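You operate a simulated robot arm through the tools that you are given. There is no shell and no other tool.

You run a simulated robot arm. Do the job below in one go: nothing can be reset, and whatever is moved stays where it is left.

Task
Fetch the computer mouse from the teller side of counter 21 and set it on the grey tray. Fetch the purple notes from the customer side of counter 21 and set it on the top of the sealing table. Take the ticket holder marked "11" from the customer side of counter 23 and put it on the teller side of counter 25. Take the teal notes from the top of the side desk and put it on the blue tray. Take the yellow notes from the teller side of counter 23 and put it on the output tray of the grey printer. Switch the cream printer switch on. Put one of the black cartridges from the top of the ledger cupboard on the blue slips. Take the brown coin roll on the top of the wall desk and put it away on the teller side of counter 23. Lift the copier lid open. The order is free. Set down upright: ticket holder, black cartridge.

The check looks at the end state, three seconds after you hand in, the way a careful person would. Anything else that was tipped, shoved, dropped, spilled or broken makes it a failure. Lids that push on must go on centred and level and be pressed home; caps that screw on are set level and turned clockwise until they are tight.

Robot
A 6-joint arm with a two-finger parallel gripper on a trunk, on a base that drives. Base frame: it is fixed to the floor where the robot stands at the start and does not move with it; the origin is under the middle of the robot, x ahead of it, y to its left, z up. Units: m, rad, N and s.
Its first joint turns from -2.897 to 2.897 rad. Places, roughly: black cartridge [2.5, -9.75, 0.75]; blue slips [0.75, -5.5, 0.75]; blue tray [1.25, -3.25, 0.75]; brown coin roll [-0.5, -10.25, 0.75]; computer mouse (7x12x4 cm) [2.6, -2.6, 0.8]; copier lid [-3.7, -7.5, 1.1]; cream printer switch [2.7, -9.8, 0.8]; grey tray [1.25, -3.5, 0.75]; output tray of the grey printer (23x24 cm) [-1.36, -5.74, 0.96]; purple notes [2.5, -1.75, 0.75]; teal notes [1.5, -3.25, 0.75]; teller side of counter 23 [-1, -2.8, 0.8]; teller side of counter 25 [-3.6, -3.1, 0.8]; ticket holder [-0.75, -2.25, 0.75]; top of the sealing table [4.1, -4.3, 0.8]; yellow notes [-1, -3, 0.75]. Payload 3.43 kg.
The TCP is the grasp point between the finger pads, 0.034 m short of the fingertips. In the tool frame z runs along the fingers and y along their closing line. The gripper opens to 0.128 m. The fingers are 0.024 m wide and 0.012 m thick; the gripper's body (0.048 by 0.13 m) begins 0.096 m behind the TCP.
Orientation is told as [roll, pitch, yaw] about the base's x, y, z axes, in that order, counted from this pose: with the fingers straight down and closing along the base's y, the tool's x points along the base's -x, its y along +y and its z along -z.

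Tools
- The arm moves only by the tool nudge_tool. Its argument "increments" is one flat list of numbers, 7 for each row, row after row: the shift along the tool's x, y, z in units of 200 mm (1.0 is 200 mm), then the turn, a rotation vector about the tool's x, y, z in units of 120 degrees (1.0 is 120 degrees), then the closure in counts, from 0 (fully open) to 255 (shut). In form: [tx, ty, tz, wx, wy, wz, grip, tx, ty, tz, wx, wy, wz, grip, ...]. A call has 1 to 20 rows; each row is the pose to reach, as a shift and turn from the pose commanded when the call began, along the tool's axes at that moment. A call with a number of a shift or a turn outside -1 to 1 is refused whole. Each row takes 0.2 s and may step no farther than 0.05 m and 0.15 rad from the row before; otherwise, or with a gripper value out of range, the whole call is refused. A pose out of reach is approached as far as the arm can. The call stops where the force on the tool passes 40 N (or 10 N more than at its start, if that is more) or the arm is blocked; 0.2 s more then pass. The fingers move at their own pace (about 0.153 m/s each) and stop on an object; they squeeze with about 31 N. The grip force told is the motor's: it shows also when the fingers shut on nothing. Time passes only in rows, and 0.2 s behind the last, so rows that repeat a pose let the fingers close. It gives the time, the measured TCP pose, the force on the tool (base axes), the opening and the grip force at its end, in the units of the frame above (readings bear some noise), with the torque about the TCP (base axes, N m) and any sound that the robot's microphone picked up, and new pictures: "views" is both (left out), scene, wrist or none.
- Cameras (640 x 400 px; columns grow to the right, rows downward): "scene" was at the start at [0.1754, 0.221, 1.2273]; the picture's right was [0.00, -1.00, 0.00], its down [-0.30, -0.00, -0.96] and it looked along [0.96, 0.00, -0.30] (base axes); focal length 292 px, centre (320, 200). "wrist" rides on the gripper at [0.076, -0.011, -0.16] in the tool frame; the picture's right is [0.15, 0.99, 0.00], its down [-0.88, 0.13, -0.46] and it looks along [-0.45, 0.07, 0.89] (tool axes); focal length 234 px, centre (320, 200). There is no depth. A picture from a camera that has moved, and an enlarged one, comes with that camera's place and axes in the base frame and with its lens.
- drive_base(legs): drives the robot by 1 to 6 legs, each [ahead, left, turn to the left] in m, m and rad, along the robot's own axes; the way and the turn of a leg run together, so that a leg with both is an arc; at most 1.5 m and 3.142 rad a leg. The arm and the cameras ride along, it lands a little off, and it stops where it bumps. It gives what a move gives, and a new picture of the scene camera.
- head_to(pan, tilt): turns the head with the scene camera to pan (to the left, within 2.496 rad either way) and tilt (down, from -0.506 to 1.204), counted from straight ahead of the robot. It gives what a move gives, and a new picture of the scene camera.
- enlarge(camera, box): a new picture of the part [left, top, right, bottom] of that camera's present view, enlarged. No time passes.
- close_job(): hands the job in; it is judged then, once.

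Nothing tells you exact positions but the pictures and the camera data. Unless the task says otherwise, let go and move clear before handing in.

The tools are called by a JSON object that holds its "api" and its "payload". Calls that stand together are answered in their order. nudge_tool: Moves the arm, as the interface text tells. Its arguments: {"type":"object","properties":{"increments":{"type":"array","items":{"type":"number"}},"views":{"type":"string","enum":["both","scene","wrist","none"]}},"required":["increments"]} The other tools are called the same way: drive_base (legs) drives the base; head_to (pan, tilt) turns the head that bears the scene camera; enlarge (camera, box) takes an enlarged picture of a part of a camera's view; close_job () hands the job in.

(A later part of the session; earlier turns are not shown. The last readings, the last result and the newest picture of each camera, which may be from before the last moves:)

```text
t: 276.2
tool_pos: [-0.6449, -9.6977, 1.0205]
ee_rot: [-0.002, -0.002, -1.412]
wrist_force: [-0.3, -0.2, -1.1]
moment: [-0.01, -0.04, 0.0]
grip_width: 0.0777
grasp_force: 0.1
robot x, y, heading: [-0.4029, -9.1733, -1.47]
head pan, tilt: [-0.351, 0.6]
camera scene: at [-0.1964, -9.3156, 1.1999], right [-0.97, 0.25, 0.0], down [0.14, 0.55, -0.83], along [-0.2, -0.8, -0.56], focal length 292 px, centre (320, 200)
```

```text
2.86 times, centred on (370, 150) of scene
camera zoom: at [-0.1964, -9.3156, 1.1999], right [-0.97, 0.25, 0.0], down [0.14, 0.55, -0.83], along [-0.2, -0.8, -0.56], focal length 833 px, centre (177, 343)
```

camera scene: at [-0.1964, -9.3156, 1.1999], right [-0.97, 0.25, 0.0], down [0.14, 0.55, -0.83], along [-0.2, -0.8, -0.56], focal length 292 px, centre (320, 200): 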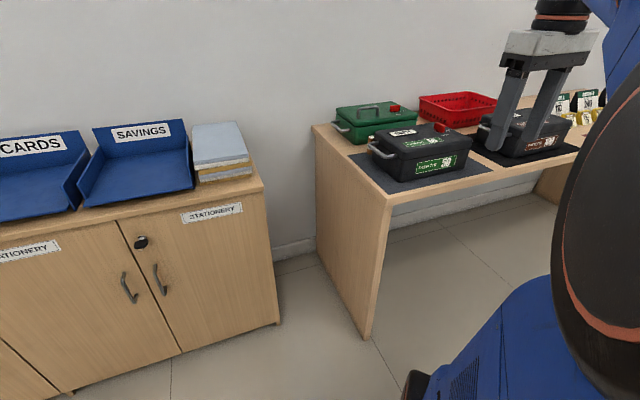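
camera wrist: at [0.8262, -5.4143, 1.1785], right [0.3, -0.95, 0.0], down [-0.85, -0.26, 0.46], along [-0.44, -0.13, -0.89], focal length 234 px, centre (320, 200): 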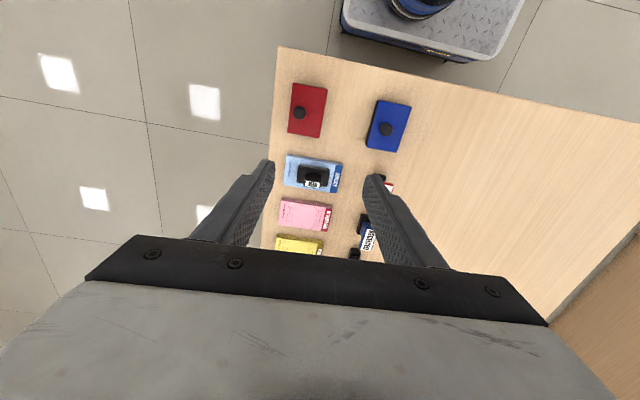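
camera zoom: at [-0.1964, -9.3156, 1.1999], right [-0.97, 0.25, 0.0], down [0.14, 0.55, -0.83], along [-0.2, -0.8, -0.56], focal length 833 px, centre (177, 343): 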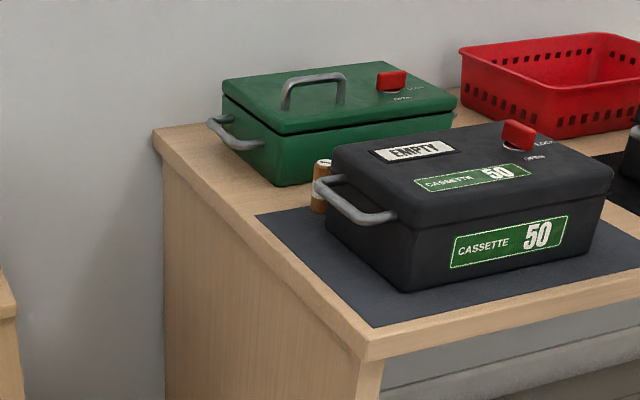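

The brown coin roll stands upright between the black "50" cassette and the green box, near (-0.61, -10.20). I'll move closer and view it from above with the wrist camera.

{"api": "drive_base", "payload": {"legs": [[0.28, -0.05, 0]]}}

{"api": "nudge_tool", "payload": {"increments": [-0.2, 0.1, 0, 0, 0, 0.01, 100, -0.4, 0.2, 0, 0, 0, 0.02, 100, -0.6, 0.3, 0, 0, 0, 0.029, 100]}}

{"api": "enlarge", "payload": {"camera": "wrist", "box": [200, 60, 440, 240]}}

```text
t: 278.2
tool_pos: [-0.6666, -9.9814, 1.0204]
ee_rot: [0.0, -0.001, -1.409]
wrist_force: [0.4, 0.3, -0.7]
moment: [0.0, 0.02, -0.01]
grip_width: 0.0777
grasp_force: 0.0
robot x, y, heading: [-0.4271, -9.4531, -1.467]
head pan, tilt: [-0.351, 0.6]
camera scene: at [-0.2186, -9.599, 1.1999], right [-0.97, 0.25, 0.0], down [0.14, 0.55, -0.83], along [-0.2, -0.8, -0.56], focal length 292 px, centre (320, 200)
```

scene: 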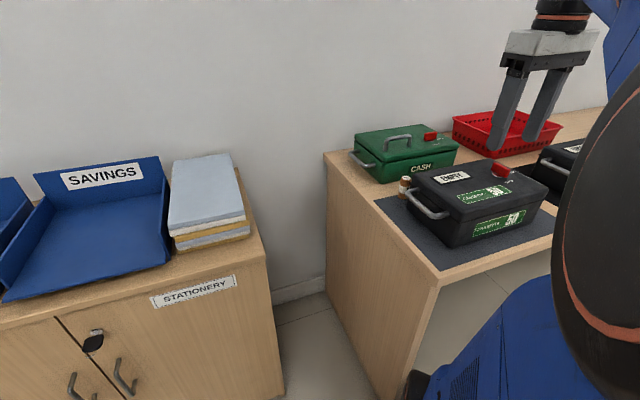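

```text
t: 279.0
tool_pos: [-0.5865, -10.0918, 1.023]
ee_rot: [-0.003, -0.004, -1.472]
wrist_force: [-0.6, 0.3, 0.5]
moment: [-0.06, 0.0, -0.02]
grip_width: 0.0781
grasp_force: 0.1
robot x, y, heading: [-0.4243, -9.4573, -1.472]
head pan, tilt: [-0.351, 0.6]
camera scene: at [-0.2186, -9.5988, 1.1999], right [-0.97, 0.25, 0.0], down [0.14, 0.55, -0.83], along [-0.21, -0.8, -0.56], focal length 292 px, centre (320, 200)
camera wrist: at [-0.6062, -10.0172, 1.1822], right [0.97, 0.24, 0.0], down [0.22, -0.86, 0.46], along [0.11, -0.44, -0.89], focal length 234 px, centre (320, 200)
```

scene: 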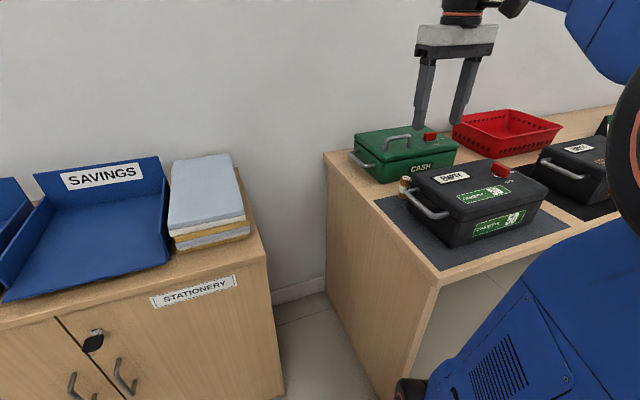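
wrist: 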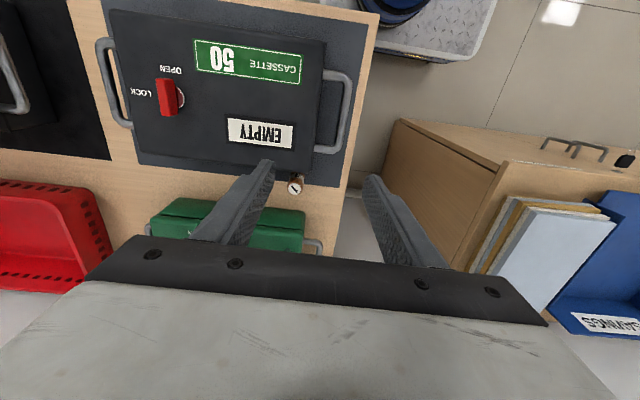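

```text
2.22 times, centred on (320, 150) of wrist
camera zoom: at [-0.6062, -10.0172, 1.1822], right [0.97, 0.24, 0.0], down [0.22, -0.86, 0.46], along [0.11, -0.44, -0.89], focal length 520 px, centre (320, 311)
```

zoom: 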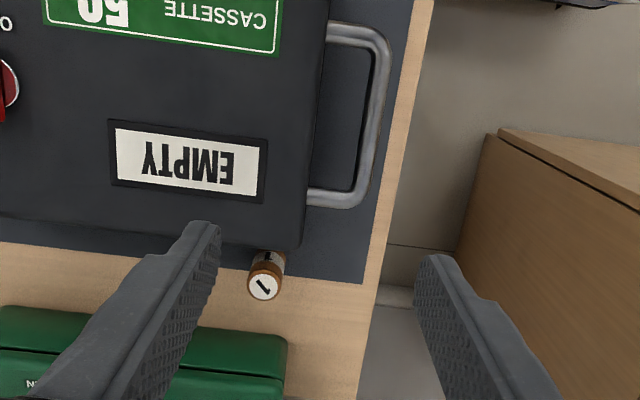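

{"api": "enlarge", "payload": {"camera": "scene", "box": [370, 140, 470, 220]}}

```text
5.00 times, centred on (420, 180) of scene
camera zoom: at [-0.2186, -9.5988, 1.1999], right [-0.97, 0.25, 0.0], down [0.14, 0.55, -0.83], along [-0.21, -0.8, -0.56], focal length 1458 px, centre (-180, 300)
```

zoom: 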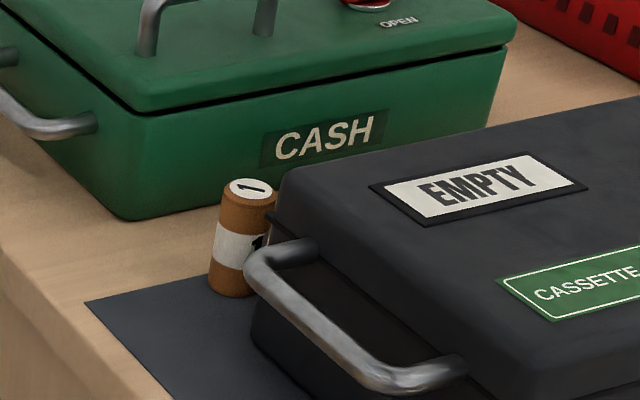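

The roll's top centre is at (-0.607, -10.190, 0.813), ~27 mm in diameter, with clearance of about 4 cm to the cassette and 6 cm to the green box. I'll move over it and descend partway.

{"api": "nudge_tool", "payload": {"increments": [-0.16, -0.05, 0, 0, 0, 0, 110, -0.32, -0.1, 0, 0, 0, 0, 110, -0.479, -0.148, 0, 0, 0, 0, 110, -0.479, -0.148, 0.2, 0, 0, 0, 110, -0.479, -0.148, 0.4, 0, 0, 0, 110, -0.479, -0.148, 0.55, 0, 0, 0, 110]}}

{"api": "enlarge", "payload": {"camera": "wrist", "box": [200, 60, 440, 240]}}

{"api": "enlarge", "payload": {"camera": "scene", "box": [350, 80, 490, 220]}}

```text
t: 280.4
tool_pos: [-0.6096, -10.1887, 0.9104]
ee_rot: [-0.002, -0.004, -1.473]
wrist_force: [0.1, 0.5, -0.4]
moment: [-0.02, 0.0, 0.01]
grip_width: 0.0725
grasp_force: 0.1
robot x, y, heading: [-0.4277, -9.4546, -1.472]
head pan, tilt: [-0.351, 0.6]
camera scene: at [-0.2186, -9.5989, 1.1999], right [-0.97, 0.25, 0.0], down [0.14, 0.55, -0.83], along [-0.2, -0.8, -0.56], focal length 292 px, centre (320, 200)
camera wrist: at [-0.628, -10.1151, 1.0703], right [0.97, 0.24, 0.0], down [0.22, -0.86, 0.46], along [0.11, -0.44, -0.89], focal length 234 px, centre (320, 200)
```

scene: 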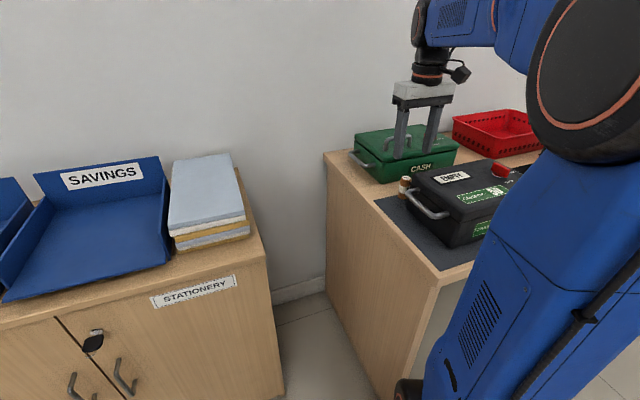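
wrist: 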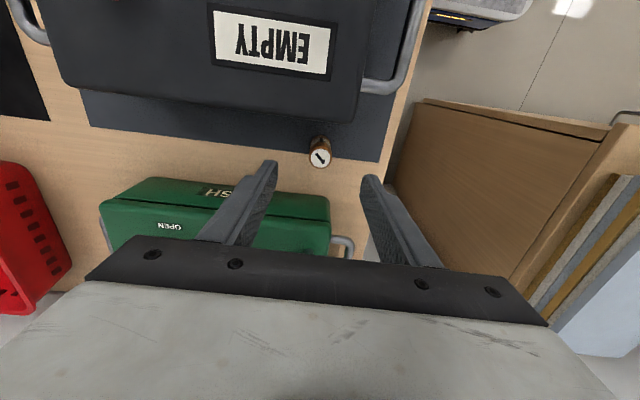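

```text
2.22 times, centred on (320, 150) of wrist
camera zoom: at [-0.628, -10.1151, 1.0703], right [0.97, 0.24, 0.0], down [0.22, -0.86, 0.46], along [0.11, -0.44, -0.89], focal length 520 px, centre (320, 311)
```

zoom: 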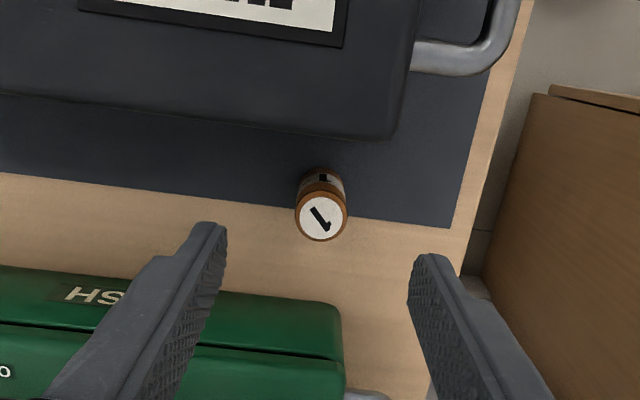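

```text
2.86 times, centred on (420, 150) of scene
camera zoom: at [-0.2186, -9.5989, 1.1999], right [-0.97, 0.25, 0.0], down [0.14, 0.55, -0.83], along [-0.2, -0.8, -0.56], focal length 833 px, centre (34, 343)
```

zoom: 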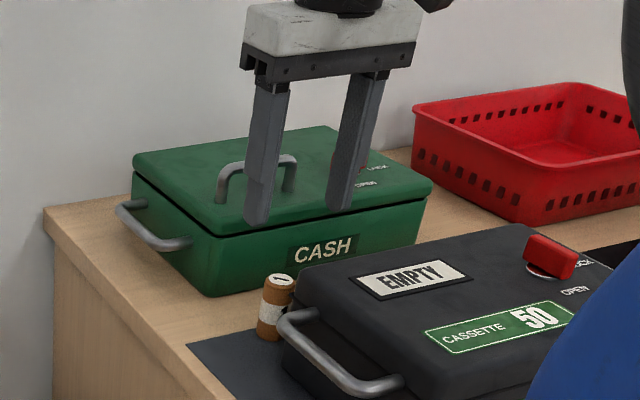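

{"api": "nudge_tool", "payload": {"increments": [-0.005, 0.012, 0.15, 0, 0, 0, 110, -0.005, 0.012, 0.3, 0, 0, 0, 110, -0.005, 0.012, 0.45, 0, 0, 0, 110, -0.005, 0.012, 0.55, 0, 0, 0, 110, -0.005, 0.012, 0.55, 0, 0, 0, 160, -0.005, 0.012, 0.55, 0, 0, 0, 255, -0.005, 0.012, 0.55, 0, 0, 0, 255]}}

{"api": "enlarge", "payload": {"camera": "scene", "box": [350, 80, 490, 220]}}

```text
t: 282.0
tool_pos: [-0.6058, -10.1895, 0.8018]
ee_rot: [-0.002, -0.002, -1.471]
wrist_force: [-0.3, -0.4, 0.0]
moment: [-0.03, 0.01, 0.0]
grip_width: 0.0258
grasp_force: 31.2
robot x, y, heading: [-0.4248, -9.4561, -1.465]
head pan, tilt: [-0.351, 0.6]
camera scene: at [-0.2186, -9.599, 1.1999], right [-0.97, 0.25, 0.0], down [0.14, 0.55, -0.82], along [-0.2, -0.8, -0.57], focal length 292 px, centre (320, 200)
camera wrist: at [-0.6246, -10.1158, 0.9615], right [0.97, 0.24, 0.0], down [0.22, -0.86, 0.46], along [0.11, -0.44, -0.89], focal length 234 px, centre (320, 200)
```

scene: 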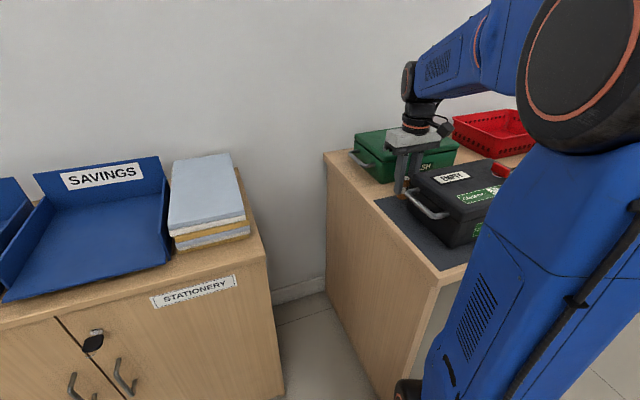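
wrist: 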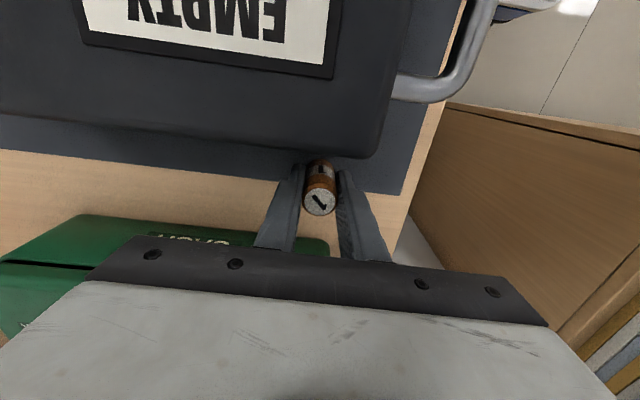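

```text
2.86 times, centred on (420, 150) of scene
camera zoom: at [-0.2186, -9.599, 1.1999], right [-0.97, 0.25, 0.0], down [0.14, 0.55, -0.82], along [-0.2, -0.8, -0.57], focal length 833 px, centre (34, 343)
```

zoom: 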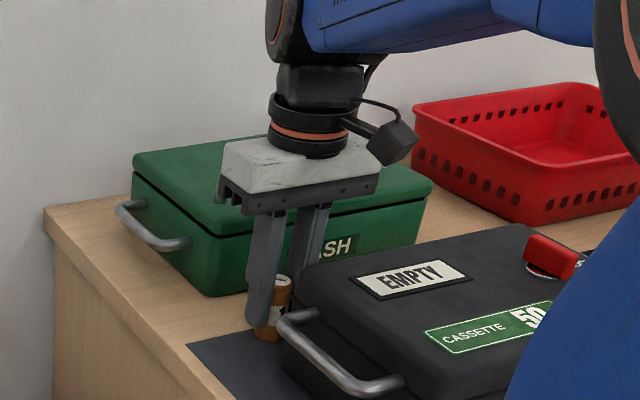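

The coin roll is gripped (26 mm). I'll lift straight up, retract, and back away from the wall desk.

{"api": "nudge_tool", "payload": {"increments": [0, 0, -0.1, 0, 0, 0, 255, 0, 0, -0.3, 0, 0, 0, 255, 0, 0, -0.5, 0, 0, 0, 255, 0, 0, -0.7, 0, 0, 0, 255, 0, 0, -0.9, 0, 0, 0, 255, 0, 0, -1.0, 0, 0, 0, 255, 0.2, 0, -1, 0, 0, 0, 255, 0.4, 0, -1, 0, 0, 0, 255, 0.6, 0, -1, 0, 0, 0, 255, 0.8, 0, -1, 0, 0, 0, 255, 1.0, 0, -1, 0, 0, 0, 255]}}

{"api": "enlarge", "payload": {"camera": "scene", "box": [330, 100, 530, 260]}}

```text
t: 284.4
tool_pos: [-0.6252, -9.9917, 1.0004]
ee_rot: [-0.001, -0.001, -1.471]
wrist_force: [0.8, 0.2, -2.6]
moment: [0.03, -0.04, -0.04]
grip_width: 0.0262
grasp_force: 31.2
robot x, y, heading: [-0.425, -9.456, -1.467]
head pan, tilt: [-0.351, 0.6]
camera scene: at [-0.2188, -9.5993, 1.1999], right [-0.97, 0.25, 0.0], down [0.14, 0.55, -0.82], along [-0.2, -0.8, -0.57], focal length 292 px, centre (320, 200)
camera wrist: at [-0.645, -9.9169, 1.1601], right [0.97, 0.24, 0.0], down [0.22, -0.86, 0.46], along [0.11, -0.44, -0.89], focal length 234 px, centre (320, 200)
```

scene: 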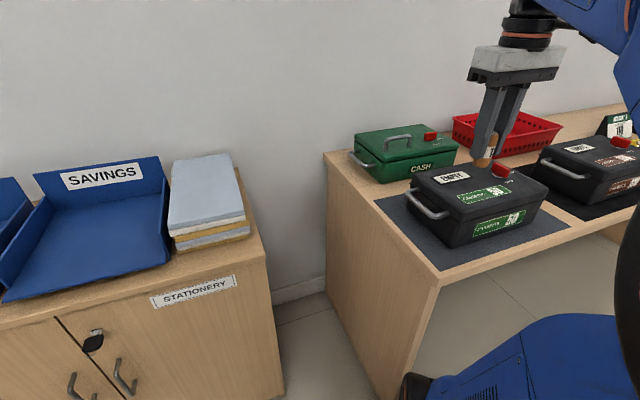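
wrist: 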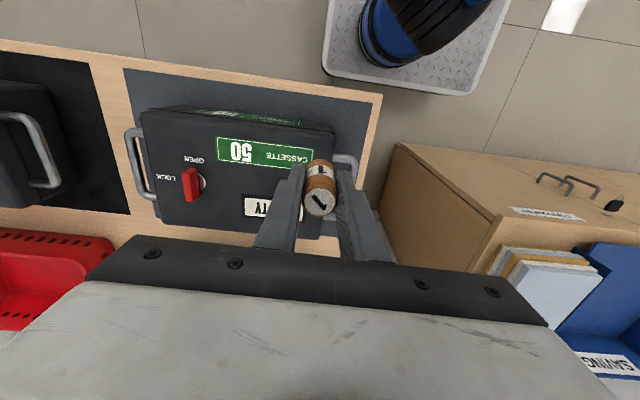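

```text
2.50 times, centred on (430, 180) of scene
camera zoom: at [-0.2188, -9.5993, 1.1999], right [-0.97, 0.25, 0.0], down [0.14, 0.55, -0.82], along [-0.2, -0.8, -0.57], focal length 729 px, centre (45, 250)
```

zoom: 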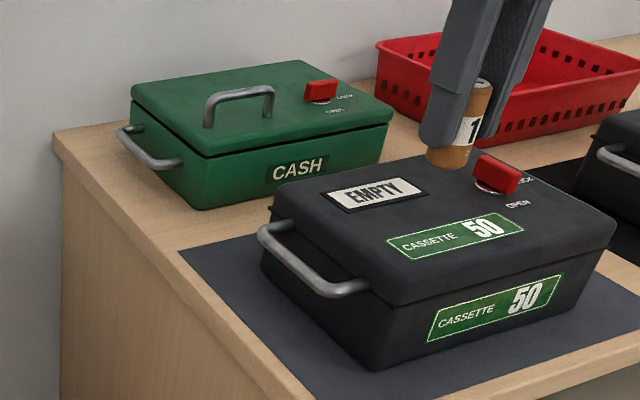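

{"api": "drive_base", "payload": {"legs": [[-0.35, 0, 0], [0, 0, -1.57]]}}

{"api": "head_to", "payload": {"pan": 0.0, "tilt": 0.25}}

{"api": "head_to", "payload": {"pan": -0.5, "tilt": 0.35}}

```text
t: 290.4
tool_pos: [-0.9997, -8.9205, 1.0004]
ee_rot: [-0.003, -0.004, -3.023]
wrist_force: [-0.1, -0.5, -1.6]
moment: [0.02, 0.03, 0.0]
grip_width: 0.0259
grasp_force: 31.2
robot x, y, heading: [-0.4637, -9.1095, -3.021]
head pan, tilt: [-0.351, 0.6]
camera scene: at [-0.5989, -9.3175, 1.1999], right [0.23, 0.97, 0.0], down [0.55, -0.13, -0.83], along [-0.8, 0.19, -0.57], focal length 292 px, centre (320, 200)
```

scene: 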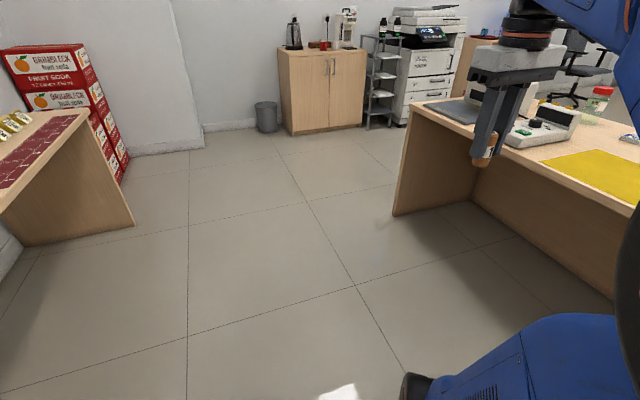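

```text
t: 291.3
tool_pos: [-0.9998, -8.9196, 1.0009]
ee_rot: [-0.003, -0.003, -3.024]
wrist_force: [-0.1, -0.7, -1.9]
moment: [0.02, -0.03, 0.03]
grip_width: 0.0257
grasp_force: 31.1
robot x, y, heading: [-0.4604, -9.1119, -3.025]
head pan, tilt: [0.0, 0.25]
camera scene: at [-0.6056, -9.3488, 1.232], right [-0.12, 0.99, 0.0], down [0.25, 0.03, -0.97], along [-0.96, -0.11, -0.25], focal length 292 px, centre (320, 200)
```

scene: 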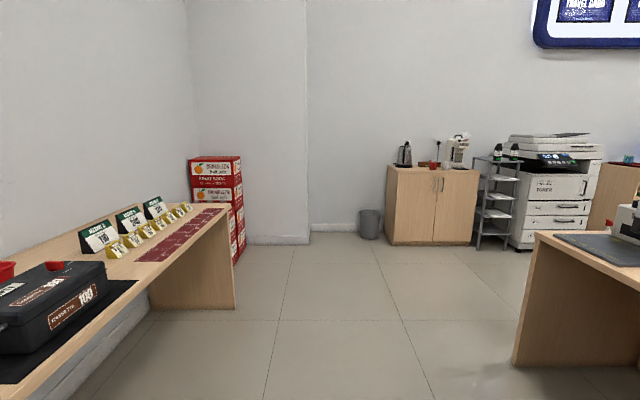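

```text
t: 292.2
tool_pos: [-1.0005, -8.9203, 1.0006]
ee_rot: [-0.002, -0.003, -3.024]
wrist_force: [-0.5, 0.1, -1.4]
moment: [0.0, 0.01, -0.02]
grip_width: 0.0259
grasp_force: 31.2
robot x, y, heading: [-0.461, -9.1081, -3.02]
head pan, tilt: [-0.499, 0.351]
camera scene: at [-0.5994, -9.3033, 1.2226], right [0.37, 0.93, 0.0], down [0.32, -0.13, -0.94], along [-0.87, 0.35, -0.34], focal length 292 px, centre (320, 200)
```

scene: 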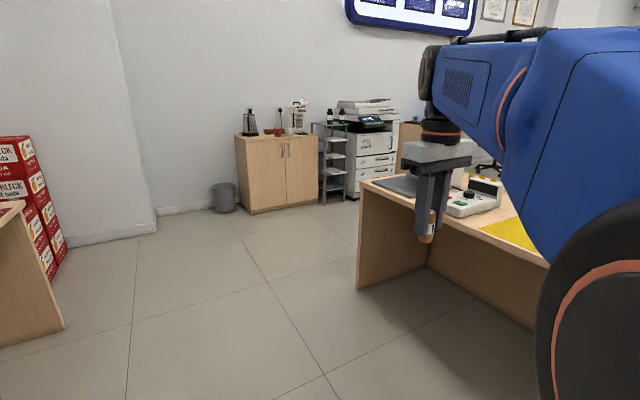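

{"api": "drive_base", "payload": {"legs": [[1.3, -0.2, 0], [0.9, -0.25, 0], [0, 0, -1.59]]}}

{"api": "head_to", "payload": {"pan": 0.0, "tilt": 0.3}}

{"api": "head_to", "payload": {"pan": 0.7, "tilt": 0.3}}

```text
t: 307.1
tool_pos: [-2.521, -8.4051, 1.0013]
ee_rot: [-0.001, -0.003, 1.706]
wrist_force: [-0.4, -0.4, -2.2]
moment: [-0.02, 0.02, 0.03]
grip_width: 0.0257
grasp_force: 31.4
robot x, y, heading: [-2.6994, -8.9483, 1.708]
head pan, tilt: [-0.499, 0.351]
camera scene: at [-2.895, -8.8097, 1.2226], right [0.94, -0.35, 0.0], down [-0.12, -0.32, -0.94], along [0.33, 0.88, -0.34], focal length 292 px, centre (320, 200)
```

scene: 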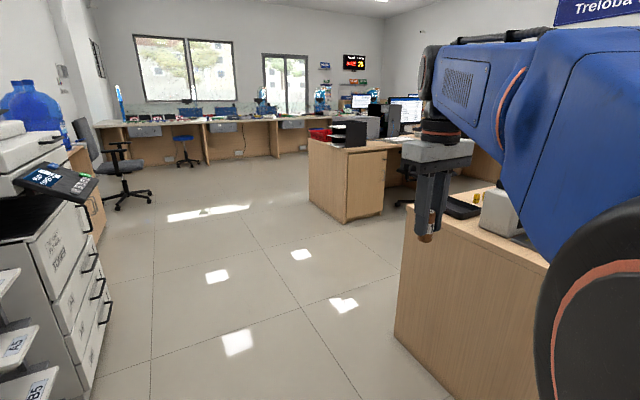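

```text
t: 308.1
tool_pos: [-2.5202, -8.4044, 1.0012]
ee_rot: [-0.003, -0.003, 1.708]
wrist_force: [0.1, -0.1, -0.5]
moment: [0.0, -0.04, 0.01]
grip_width: 0.0262
grasp_force: 30.9
robot x, y, heading: [-2.6998, -8.9454, 1.708]
head pan, tilt: [0.0, 0.3]
camera scene: at [-2.9407, -8.8043, 1.2273], right [0.99, 0.14, 0.0], down [0.04, -0.29, -0.96], along [-0.13, 0.95, -0.3], focal length 292 px, centre (320, 200)
```

scene: 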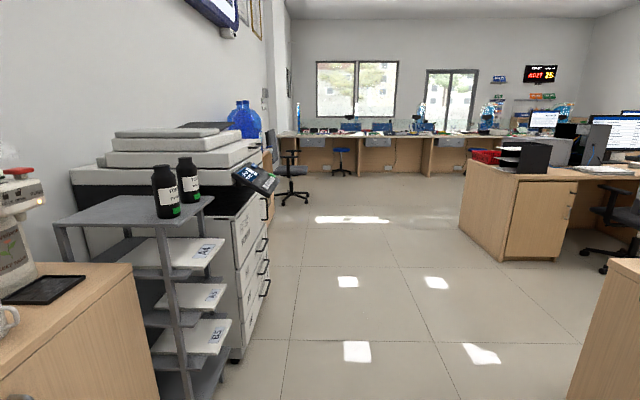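

```text
t: 309.1
tool_pos: [-2.5208, -8.4054, 1.0]
ee_rot: [-0.003, -0.004, 1.708]
wrist_force: [-0.2, 0.4, -2.6]
moment: [-0.01, -0.01, -0.01]
grip_width: 0.026
grasp_force: 31.1
robot x, y, heading: [-2.7021, -8.9445, 1.705]
head pan, tilt: [0.7, 0.3]
camera scene: at [-2.9973, -8.8342, 1.2273], right [0.67, 0.74, 0.0], down [0.22, -0.2, -0.96], along [-0.71, 0.64, -0.3], focal length 292 px, centre (320, 200)
```

scene: 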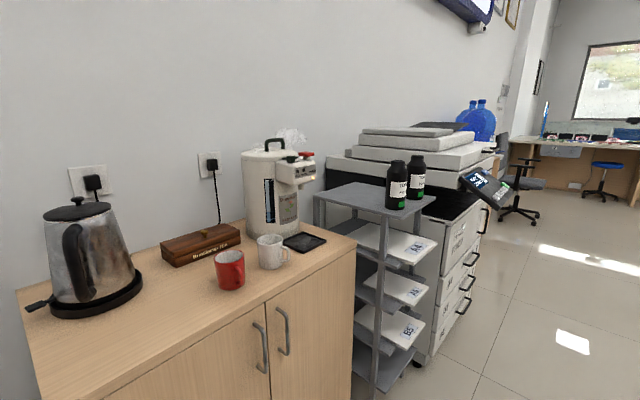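

The aisle north along x≈-2.6 is clear. I'll drive up toward counter 23's teller side and look before approaching.

{"api": "drive_base", "payload": {"legs": [[1.3, -0.22, 0], [1.3, -0.22, 0], [1.3, -0.22, 0]]}}

{"api": "head_to", "payload": {"pan": -0.6, "tilt": 0.35}}

{"api": "enlarge", "payload": {"camera": "scene", "box": [100, 60, 420, 260]}}

```text
t: 328.3
tool_pos: [-2.415, -4.4172, 0.9998]
ee_rot: [-0.002, -0.004, 1.7]
wrist_force: [-0.3, 0.6, -1.2]
moment: [0.01, 0.03, -0.01]
grip_width: 0.0256
grasp_force: 30.9
robot x, y, heading: [-2.5995, -4.9589, 1.7]
head pan, tilt: [0.7, 0.3]
camera scene: at [-2.8957, -4.8433, 1.2273], right [0.68, 0.74, 0.0], down [0.22, -0.2, -0.96], along [-0.7, 0.65, -0.3], focal length 292 px, centre (320, 200)
```

scene: 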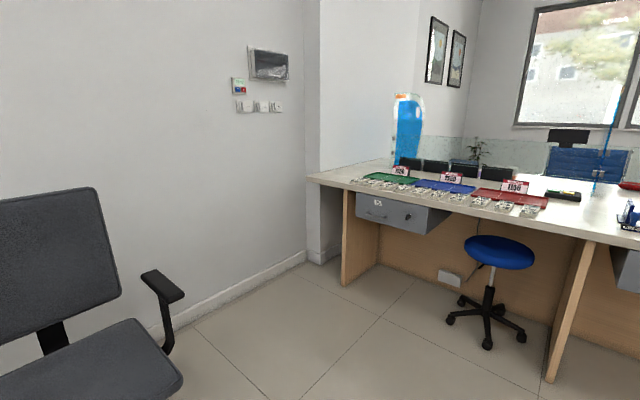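

```text
t: 329.8
tool_pos: [-2.4141, -4.4177, 1.0011]
ee_rot: [-0.002, -0.003, 1.701]
wrist_force: [0.0, -0.6, -1.5]
moment: [-0.03, -0.01, -0.01]
grip_width: 0.0259
grasp_force: 30.9
robot x, y, heading: [-2.6019, -4.9644, 1.698]
head pan, tilt: [-0.6, 0.351]
camera scene: at [-2.7847, -4.8234, 1.2226], right [0.89, -0.45, 0.0], down [-0.16, -0.31, -0.94], along [0.43, 0.84, -0.34], focal length 292 px, centre (320, 200)
```

scene: 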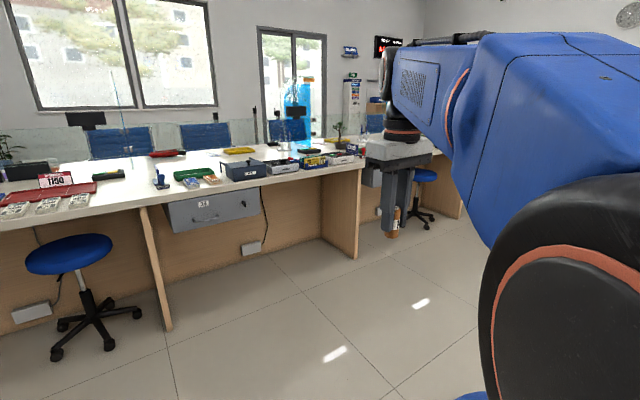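

```text
2.00 times, centred on (260, 160) of scene
camera zoom: at [-2.7847, -4.8234, 1.2226], right [0.89, -0.45, 0.0], down [-0.16, -0.31, -0.94], along [0.43, 0.84, -0.34], focal length 583 px, centre (440, 280)
```

zoom: 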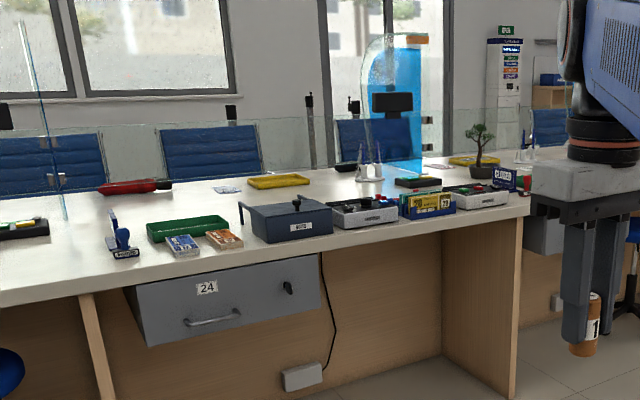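

{"api": "drive_base", "payload": {"legs": [[0.38, -0.87, 0], [0.38, -0.87, 0]]}}

{"api": "head_to", "payload": {"pan": -0.15, "tilt": 0.5}}

{"api": "enlarge", "payload": {"camera": "scene", "box": [160, 60, 480, 260]}}

```text
t: 339.2
tool_pos: [-0.8426, -3.4006, 1.0002]
ee_rot: [-0.002, -0.004, 1.733]
wrist_force: [-0.4, 0.4, -2.1]
moment: [-0.01, -0.02, 0.0]
grip_width: 0.0258
grasp_force: 31.1
robot x, y, heading: [-1.0053, -3.9487, 1.732]
head pan, tilt: [-0.6, 0.351]
camera scene: at [-1.1977, -3.8182, 1.2226], right [0.91, -0.42, 0.0], down [-0.15, -0.31, -0.94], along [0.4, 0.85, -0.34], focal length 292 px, centre (320, 200)
```

scene: 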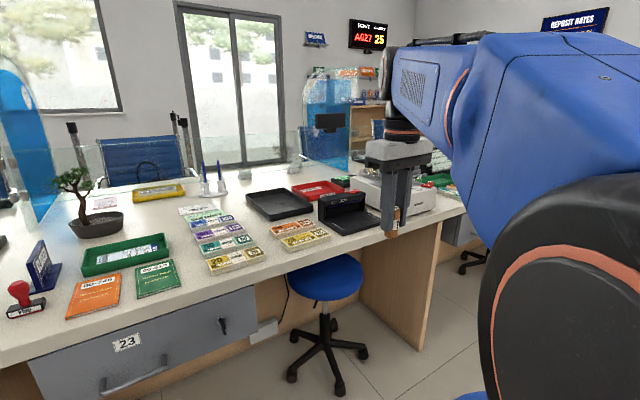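

```text
t: 340.1
tool_pos: [-0.842, -3.4003, 1.0015]
ee_rot: [0.0, -0.002, 1.734]
wrist_force: [-0.2, -0.2, -1.2]
moment: [0.0, 0.02, -0.01]
grip_width: 0.0256
grasp_force: 31.1
robot x, y, heading: [-1.0062, -3.9485, 1.737]
head pan, tilt: [-0.15, 0.499]
camera scene: at [-1.2382, -3.8116, 1.209], right [1.0, 0.01, 0.0], down [0.01, -0.48, -0.88], along [-0.01, 0.88, -0.48], focal length 292 px, centre (320, 200)
```

scene: 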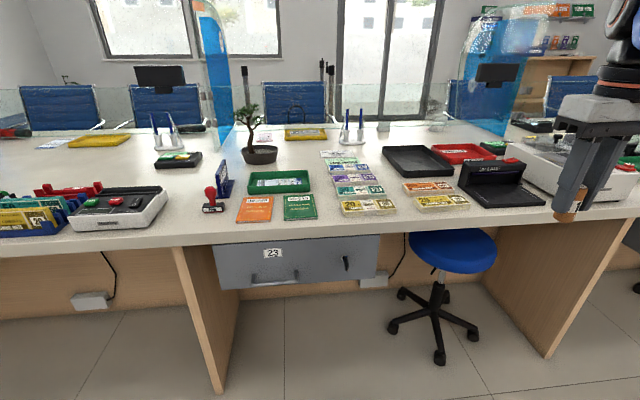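

```text
2.00 times, centred on (320, 160) of scene
camera zoom: at [-1.2382, -3.8116, 1.209], right [1.0, 0.01, 0.0], down [0.01, -0.48, -0.88], along [-0.01, 0.88, -0.48], focal length 583 px, centre (320, 280)
```

zoom: 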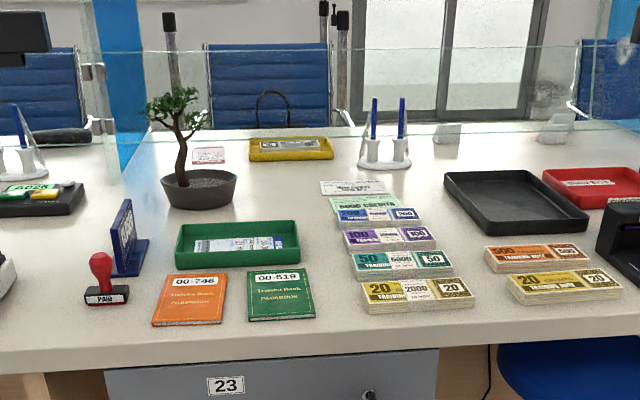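

{"api": "enlarge", "payload": {"camera": "scene", "box": [320, 140, 500, 230]}}

{"api": "enlarge", "payload": {"camera": "wrist", "box": [0, 0, 640, 400]}}

```text
3.56 times, centred on (410, 185) of scene
camera zoom: at [-1.2382, -3.8116, 1.209], right [1.0, 0.01, 0.0], down [0.01, -0.48, -0.88], along [-0.01, 0.88, -0.48], focal length 1036 px, centre (0, 253)
```

zoom: 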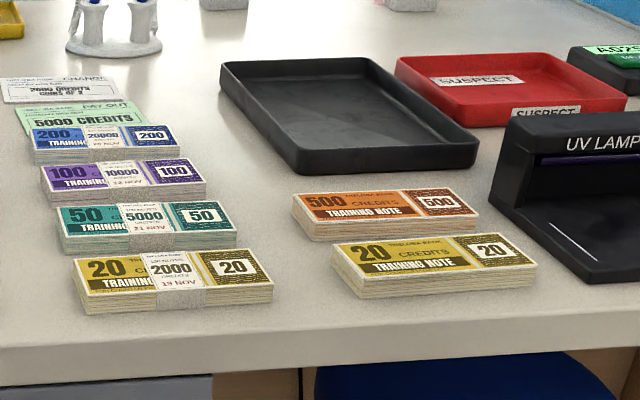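

```text
1.00 times, centred on (320, 200) of wrist (not enlarged: the box is as wide or as high as the picture)
camera zoom: at [-0.8197, -3.4748, 1.1605], right [-0.95, -0.3, 0.0], down [-0.27, 0.85, 0.46], along [-0.14, 0.44, -0.89], focal length 234 px, centre (320, 200)
```

zoom: 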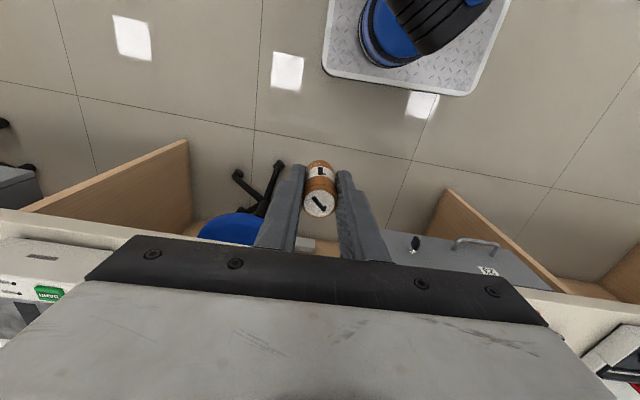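

Counter 23's teller side has strapped bundles on the left and loose orange and yellow notes on the right; the loose yellow notes (≈(-0.90, -3.07)) are the ones to take. I'll set the coin roll in the free area around (-1.31, -2.77) first.

{"api": "drive_base", "payload": {"legs": [[0.4, 0.28, -0.065]]}}

{"api": "head_to", "payload": {"pan": 0.1, "tilt": 0.5}}

{"api": "enlarge", "payload": {"camera": "scene", "box": [260, 60, 580, 260]}}

```text
t: 343.1
tool_pos: [-1.135, -3.0539, 0.9996]
ee_rot: [0.0, 0.0, 1.668]
wrist_force: [-0.5, 0.5, -1.6]
moment: [0.0, -0.02, 0.01]
grip_width: 0.0257
grasp_force: 31.2
robot x, y, heading: [-1.3384, -3.5901, 1.671]
head pan, tilt: [-0.15, 0.499]
stopped in leg 1: the robot was blocked; the commanded pose is now the measured one
camera scene: at [-1.5575, -3.4391, 1.209], right [1.0, -0.05, 0.0], down [-0.03, -0.48, -0.88], along [0.05, 0.88, -0.48], focal length 292 px, centre (320, 200)
```

scene: 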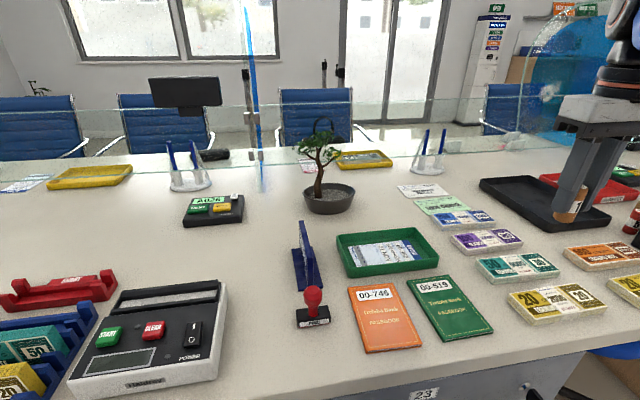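

```text
t: 343.9
tool_pos: [-1.1352, -3.0561, 1.0006]
ee_rot: [0.0, -0.003, 1.669]
wrist_force: [0.4, -0.8, -1.8]
moment: [-0.01, 0.03, -0.03]
grip_width: 0.026
grasp_force: 31.0
robot x, y, heading: [-1.3371, -3.5913, 1.665]
head pan, tilt: [0.099, 0.499]
camera scene: at [-1.58, -3.4407, 1.209], right [0.98, 0.19, 0.0], down [0.09, -0.47, -0.88], along [-0.17, 0.86, -0.48], focal length 292 px, centre (320, 200)
```

scene: 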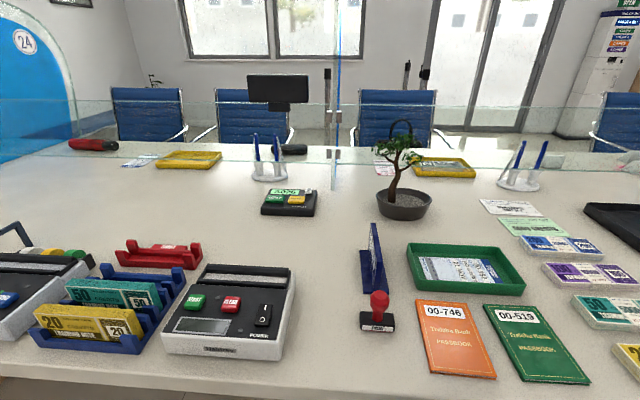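

```text
2.00 times, centred on (420, 160) of scene
camera zoom: at [-1.58, -3.4407, 1.209], right [0.98, 0.19, 0.0], down [0.09, -0.47, -0.88], along [-0.17, 0.86, -0.48], focal length 583 px, centre (120, 280)
```

zoom: 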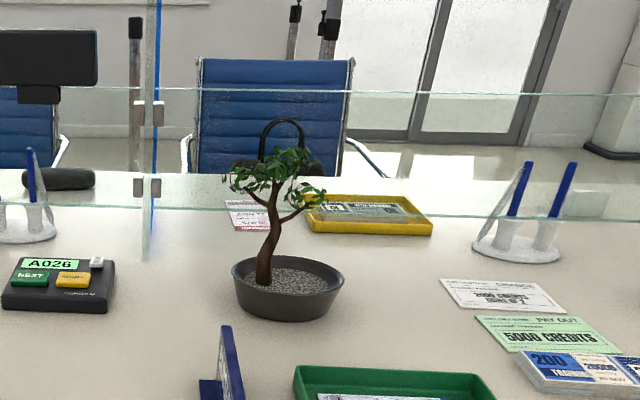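

{"api": "nudge_tool", "payload": {"increments": [-0.2, 0.11, 0, 0, 0, 0, 255, -0.4, 0.22, 0, 0, 0, 0, 255, -0.6, 0.33, 0, 0, 0, 0, 255, -0.8, 0.44, 0, 0, 0, 0, 255, -1.0, 0.55, 0, 0, 0, 0, 255], "views": "none"}}

{"api": "nudge_tool", "payload": {"increments": [-0.2, 0.11, 0, 0, 0, 0, 255, -0.4, 0.22, 0, 0, 0, 0, 255, -0.52, 0.28, 0, 0, 0, 0, 255, -0.52, 0.28, 0.2, 0, 0, 0, 255, -0.52, 0.28, 0.4, 0, 0, 0, 255, -0.52, 0.28, 0.6, 0, 0, 0, 255]}}

{"api": "enlarge", "payload": {"camera": "scene", "box": [340, 100, 500, 280]}}

```text
t: 345.1
tool_pos: [-1.2641, -2.8658, 1.002]
ee_rot: [-0.002, -0.004, 1.668]
wrist_force: [-0.1, -0.3, -1.4]
moment: [0.06, -0.05, 0.02]
grip_width: 0.0259
grasp_force: 31.3
robot x, y, heading: [-1.3343, -3.5889, 1.664]
head pan, tilt: [0.099, 0.499]
```

```text
t: 346.5
tool_pos: [-1.3278, -2.7671, 0.8827]
ee_rot: [0.0, -0.001, 1.666]
wrist_force: [0.2, 0.4, -1.6]
moment: [0.01, 0.0, -0.03]
grip_width: 0.0258
grasp_force: 31.0
robot x, y, heading: [-1.3394, -3.5867, 1.671]
head pan, tilt: [0.099, 0.499]
camera scene: at [-1.5804, -3.4403, 1.2089], right [0.98, 0.2, 0.0], down [0.09, -0.47, -0.88], along [-0.17, 0.86, -0.48], focal length 292 px, centre (320, 200)
camera wrist: at [-1.3103, -2.8433, 1.0422], right [-0.97, -0.24, 0.0], down [-0.21, 0.86, 0.46], along [-0.11, 0.44, -0.89], focal length 234 px, centre (320, 200)
```

scene: 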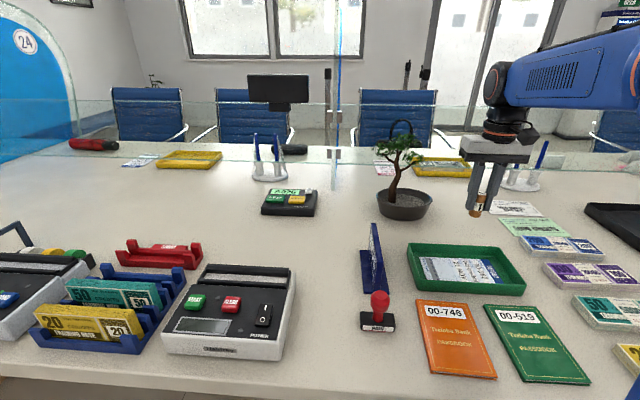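
wrist: 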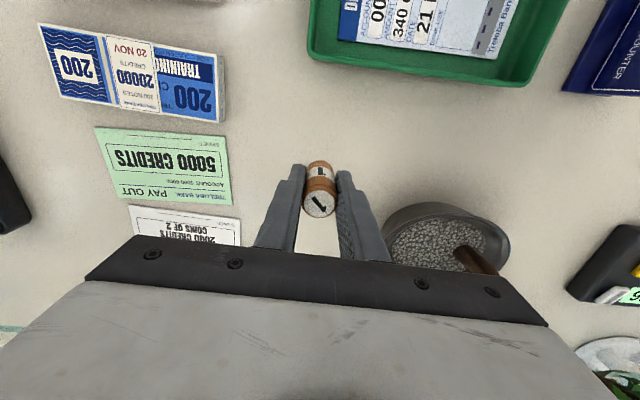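

```text
2.22 times, centred on (420, 190) of scene
camera zoom: at [-1.5804, -3.4403, 1.2089], right [0.98, 0.2, 0.0], down [0.09, -0.47, -0.88], along [-0.17, 0.86, -0.48], focal length 648 px, centre (98, 222)
```

zoom: 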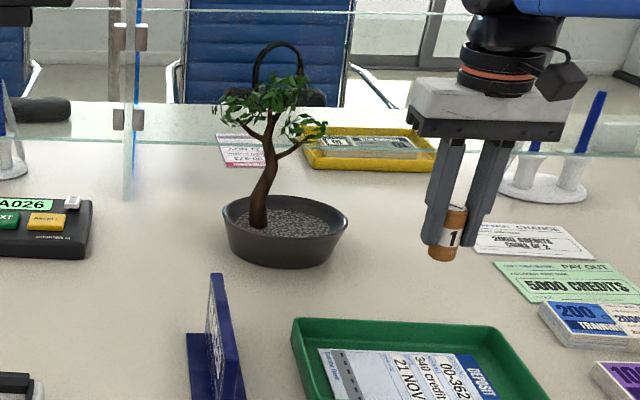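

{"api": "nudge_tool", "payload": {"increments": [0.05, 0, 0.1, 0, 0, 0, 255, 0.05, 0, 0.18, 0, 0, 0, 255, 0.05, 0, 0.2, 0, 0, 0, 255, 0.05, 0, 0.215, 0, 0, 0, 255], "views": "none"}}

{"api": "enlarge", "payload": {"camera": "scene", "box": [420, 140, 540, 240]}}

```text
t: 347.5
tool_pos: [-1.3293, -2.7774, 0.8377]
ee_rot: [0.0, -0.001, 1.667]
wrist_force: [-0.2, -0.6, -1.5]
moment: [0.03, 0.01, -0.02]
grip_width: 0.0256
grasp_force: 30.2
robot x, y, heading: [-1.3359, -3.591, 1.668]
head pan, tilt: [0.099, 0.499]
```

```text
4.00 times, centred on (480, 190) of scene
camera zoom: at [-1.5804, -3.4402, 1.2089], right [0.98, 0.19, 0.0], down [0.09, -0.47, -0.88], along [-0.17, 0.86, -0.48], focal length 1166 px, centre (-320, 240)
```

zoom: 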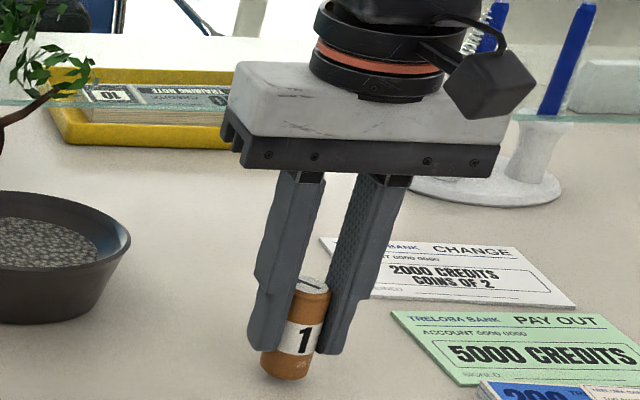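

{"api": "nudge_tool", "payload": {"increments": [0, 0, 0.01, 0, 0, 0, 255, 0, 0, 0.02, 0, 0, 0, 255, 0, 0, 0.03, 0, 0, 0, 255], "views": "none"}}

```text
t: 348.3
tool_pos: [-1.3287, -2.7782, 0.832]
ee_rot: [-0.001, -0.002, 1.667]
wrist_force: [0.4, -1.3, 0.5]
moment: [0.01, 0.0, -0.03]
grip_width: 0.0258
grasp_force: 31.2
robot x, y, heading: [-1.3382, -3.589, 1.665]
head pan, tilt: [0.099, 0.499]
```

{"api": "nudge_tool", "payload": {"increments": [0, 0, 0.008, 0, 0, 0, 255, 0, 0, 0.016, 0, 0, 0, 255], "views": "none"}}

```text
t: 348.9
tool_pos: [-1.3287, -2.7763, 0.8304]
ee_rot: [-0.001, -0.006, 1.667]
wrist_force: [0.6, 0.8, 31.8]
moment: [0.1, 0.04, -0.02]
grip_width: 0.0254
grasp_force: 30.6
robot x, y, heading: [-1.3393, -3.588, 1.671]
head pan, tilt: [0.099, 0.499]
```

The roll is on the counter. I'll ease off, open and rise.

{"api": "nudge_tool", "payload": {"increments": [0, 0, -0.012, 0, 0, 0, 255, 0, 0, -0.012, 0, 0, 0, 190, 0, 0, -0.012, 0, 0, 0, 160, 0, 0, -0.012, 0, 0, 0, 160, 0, 0, -0.1, 0, 0, 0, 160, 0, 0, -0.3, 0, 0, 0, 160, 0, 0, -0.5, 0, 0, 0, 160, 0, 0, -0.7, 0, 0, 0, 160, 0, 0, -0.85, 0, 0, 0, 110, 0.2, 0, -0.85, 0, 0, 0, 80, 0.4, 0, -0.85, 0, 0, 0, 66, 0.6, 0, -0.85, 0, 0, 0, 66]}}

{"api": "enlarge", "payload": {"camera": "scene", "box": [360, 120, 540, 260]}}

```text
t: 351.5
tool_pos: [-1.3189, -2.8995, 0.9991]
ee_rot: [0.0, 0.0, 1.666]
wrist_force: [0.8, 1.0, 0.3]
moment: [-0.1, -0.02, -0.03]
grip_width: 0.0946
grasp_force: 0.0
robot x, y, heading: [-1.3377, -3.5911, 1.67]
head pan, tilt: [0.099, 0.499]
camera scene: at [-1.5804, -3.4398, 1.2089], right [0.98, 0.2, 0.0], down [0.09, -0.47, -0.88], along [-0.17, 0.86, -0.48], focal length 292 px, centre (320, 200)
camera wrist: at [-1.3007, -2.975, 1.1588], right [-0.97, -0.24, 0.0], down [-0.21, 0.86, 0.46], along [-0.11, 0.44, -0.89], focal length 234 px, centre (320, 200)
```

scene: 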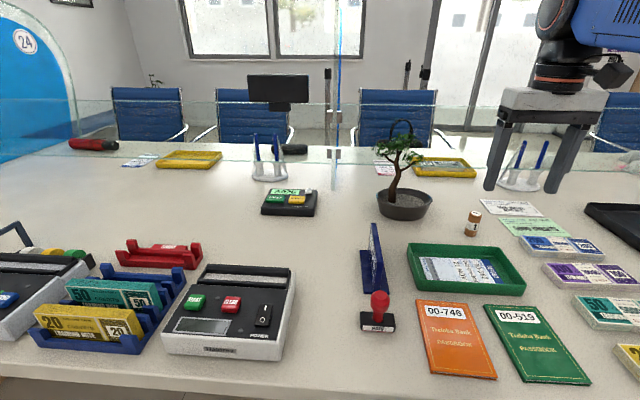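
wrist: 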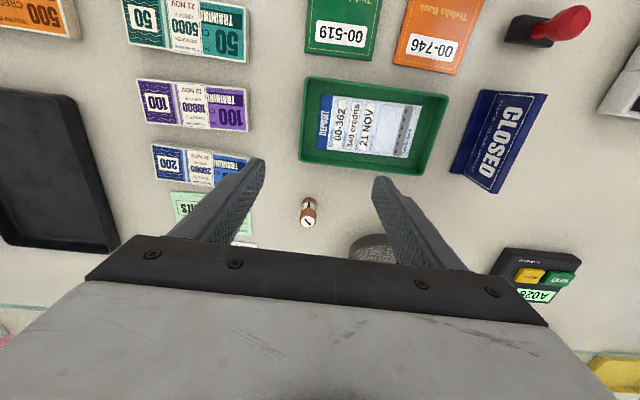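

```text
2.86 times, centred on (450, 190) of scene
camera zoom: at [-1.5804, -3.4398, 1.2089], right [0.98, 0.2, 0.0], down [0.09, -0.47, -0.88], along [-0.17, 0.86, -0.48], focal length 833 px, centre (-51, 229)
```

zoom: 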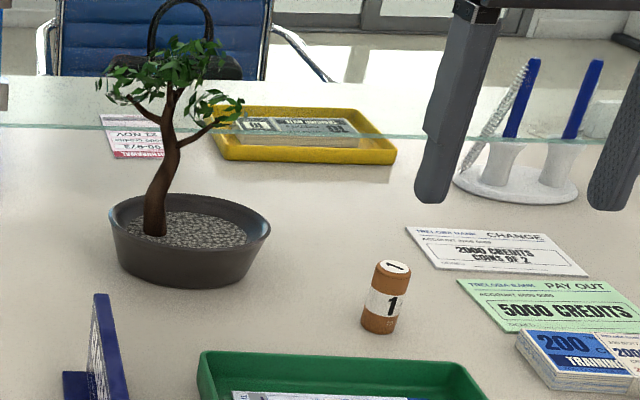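

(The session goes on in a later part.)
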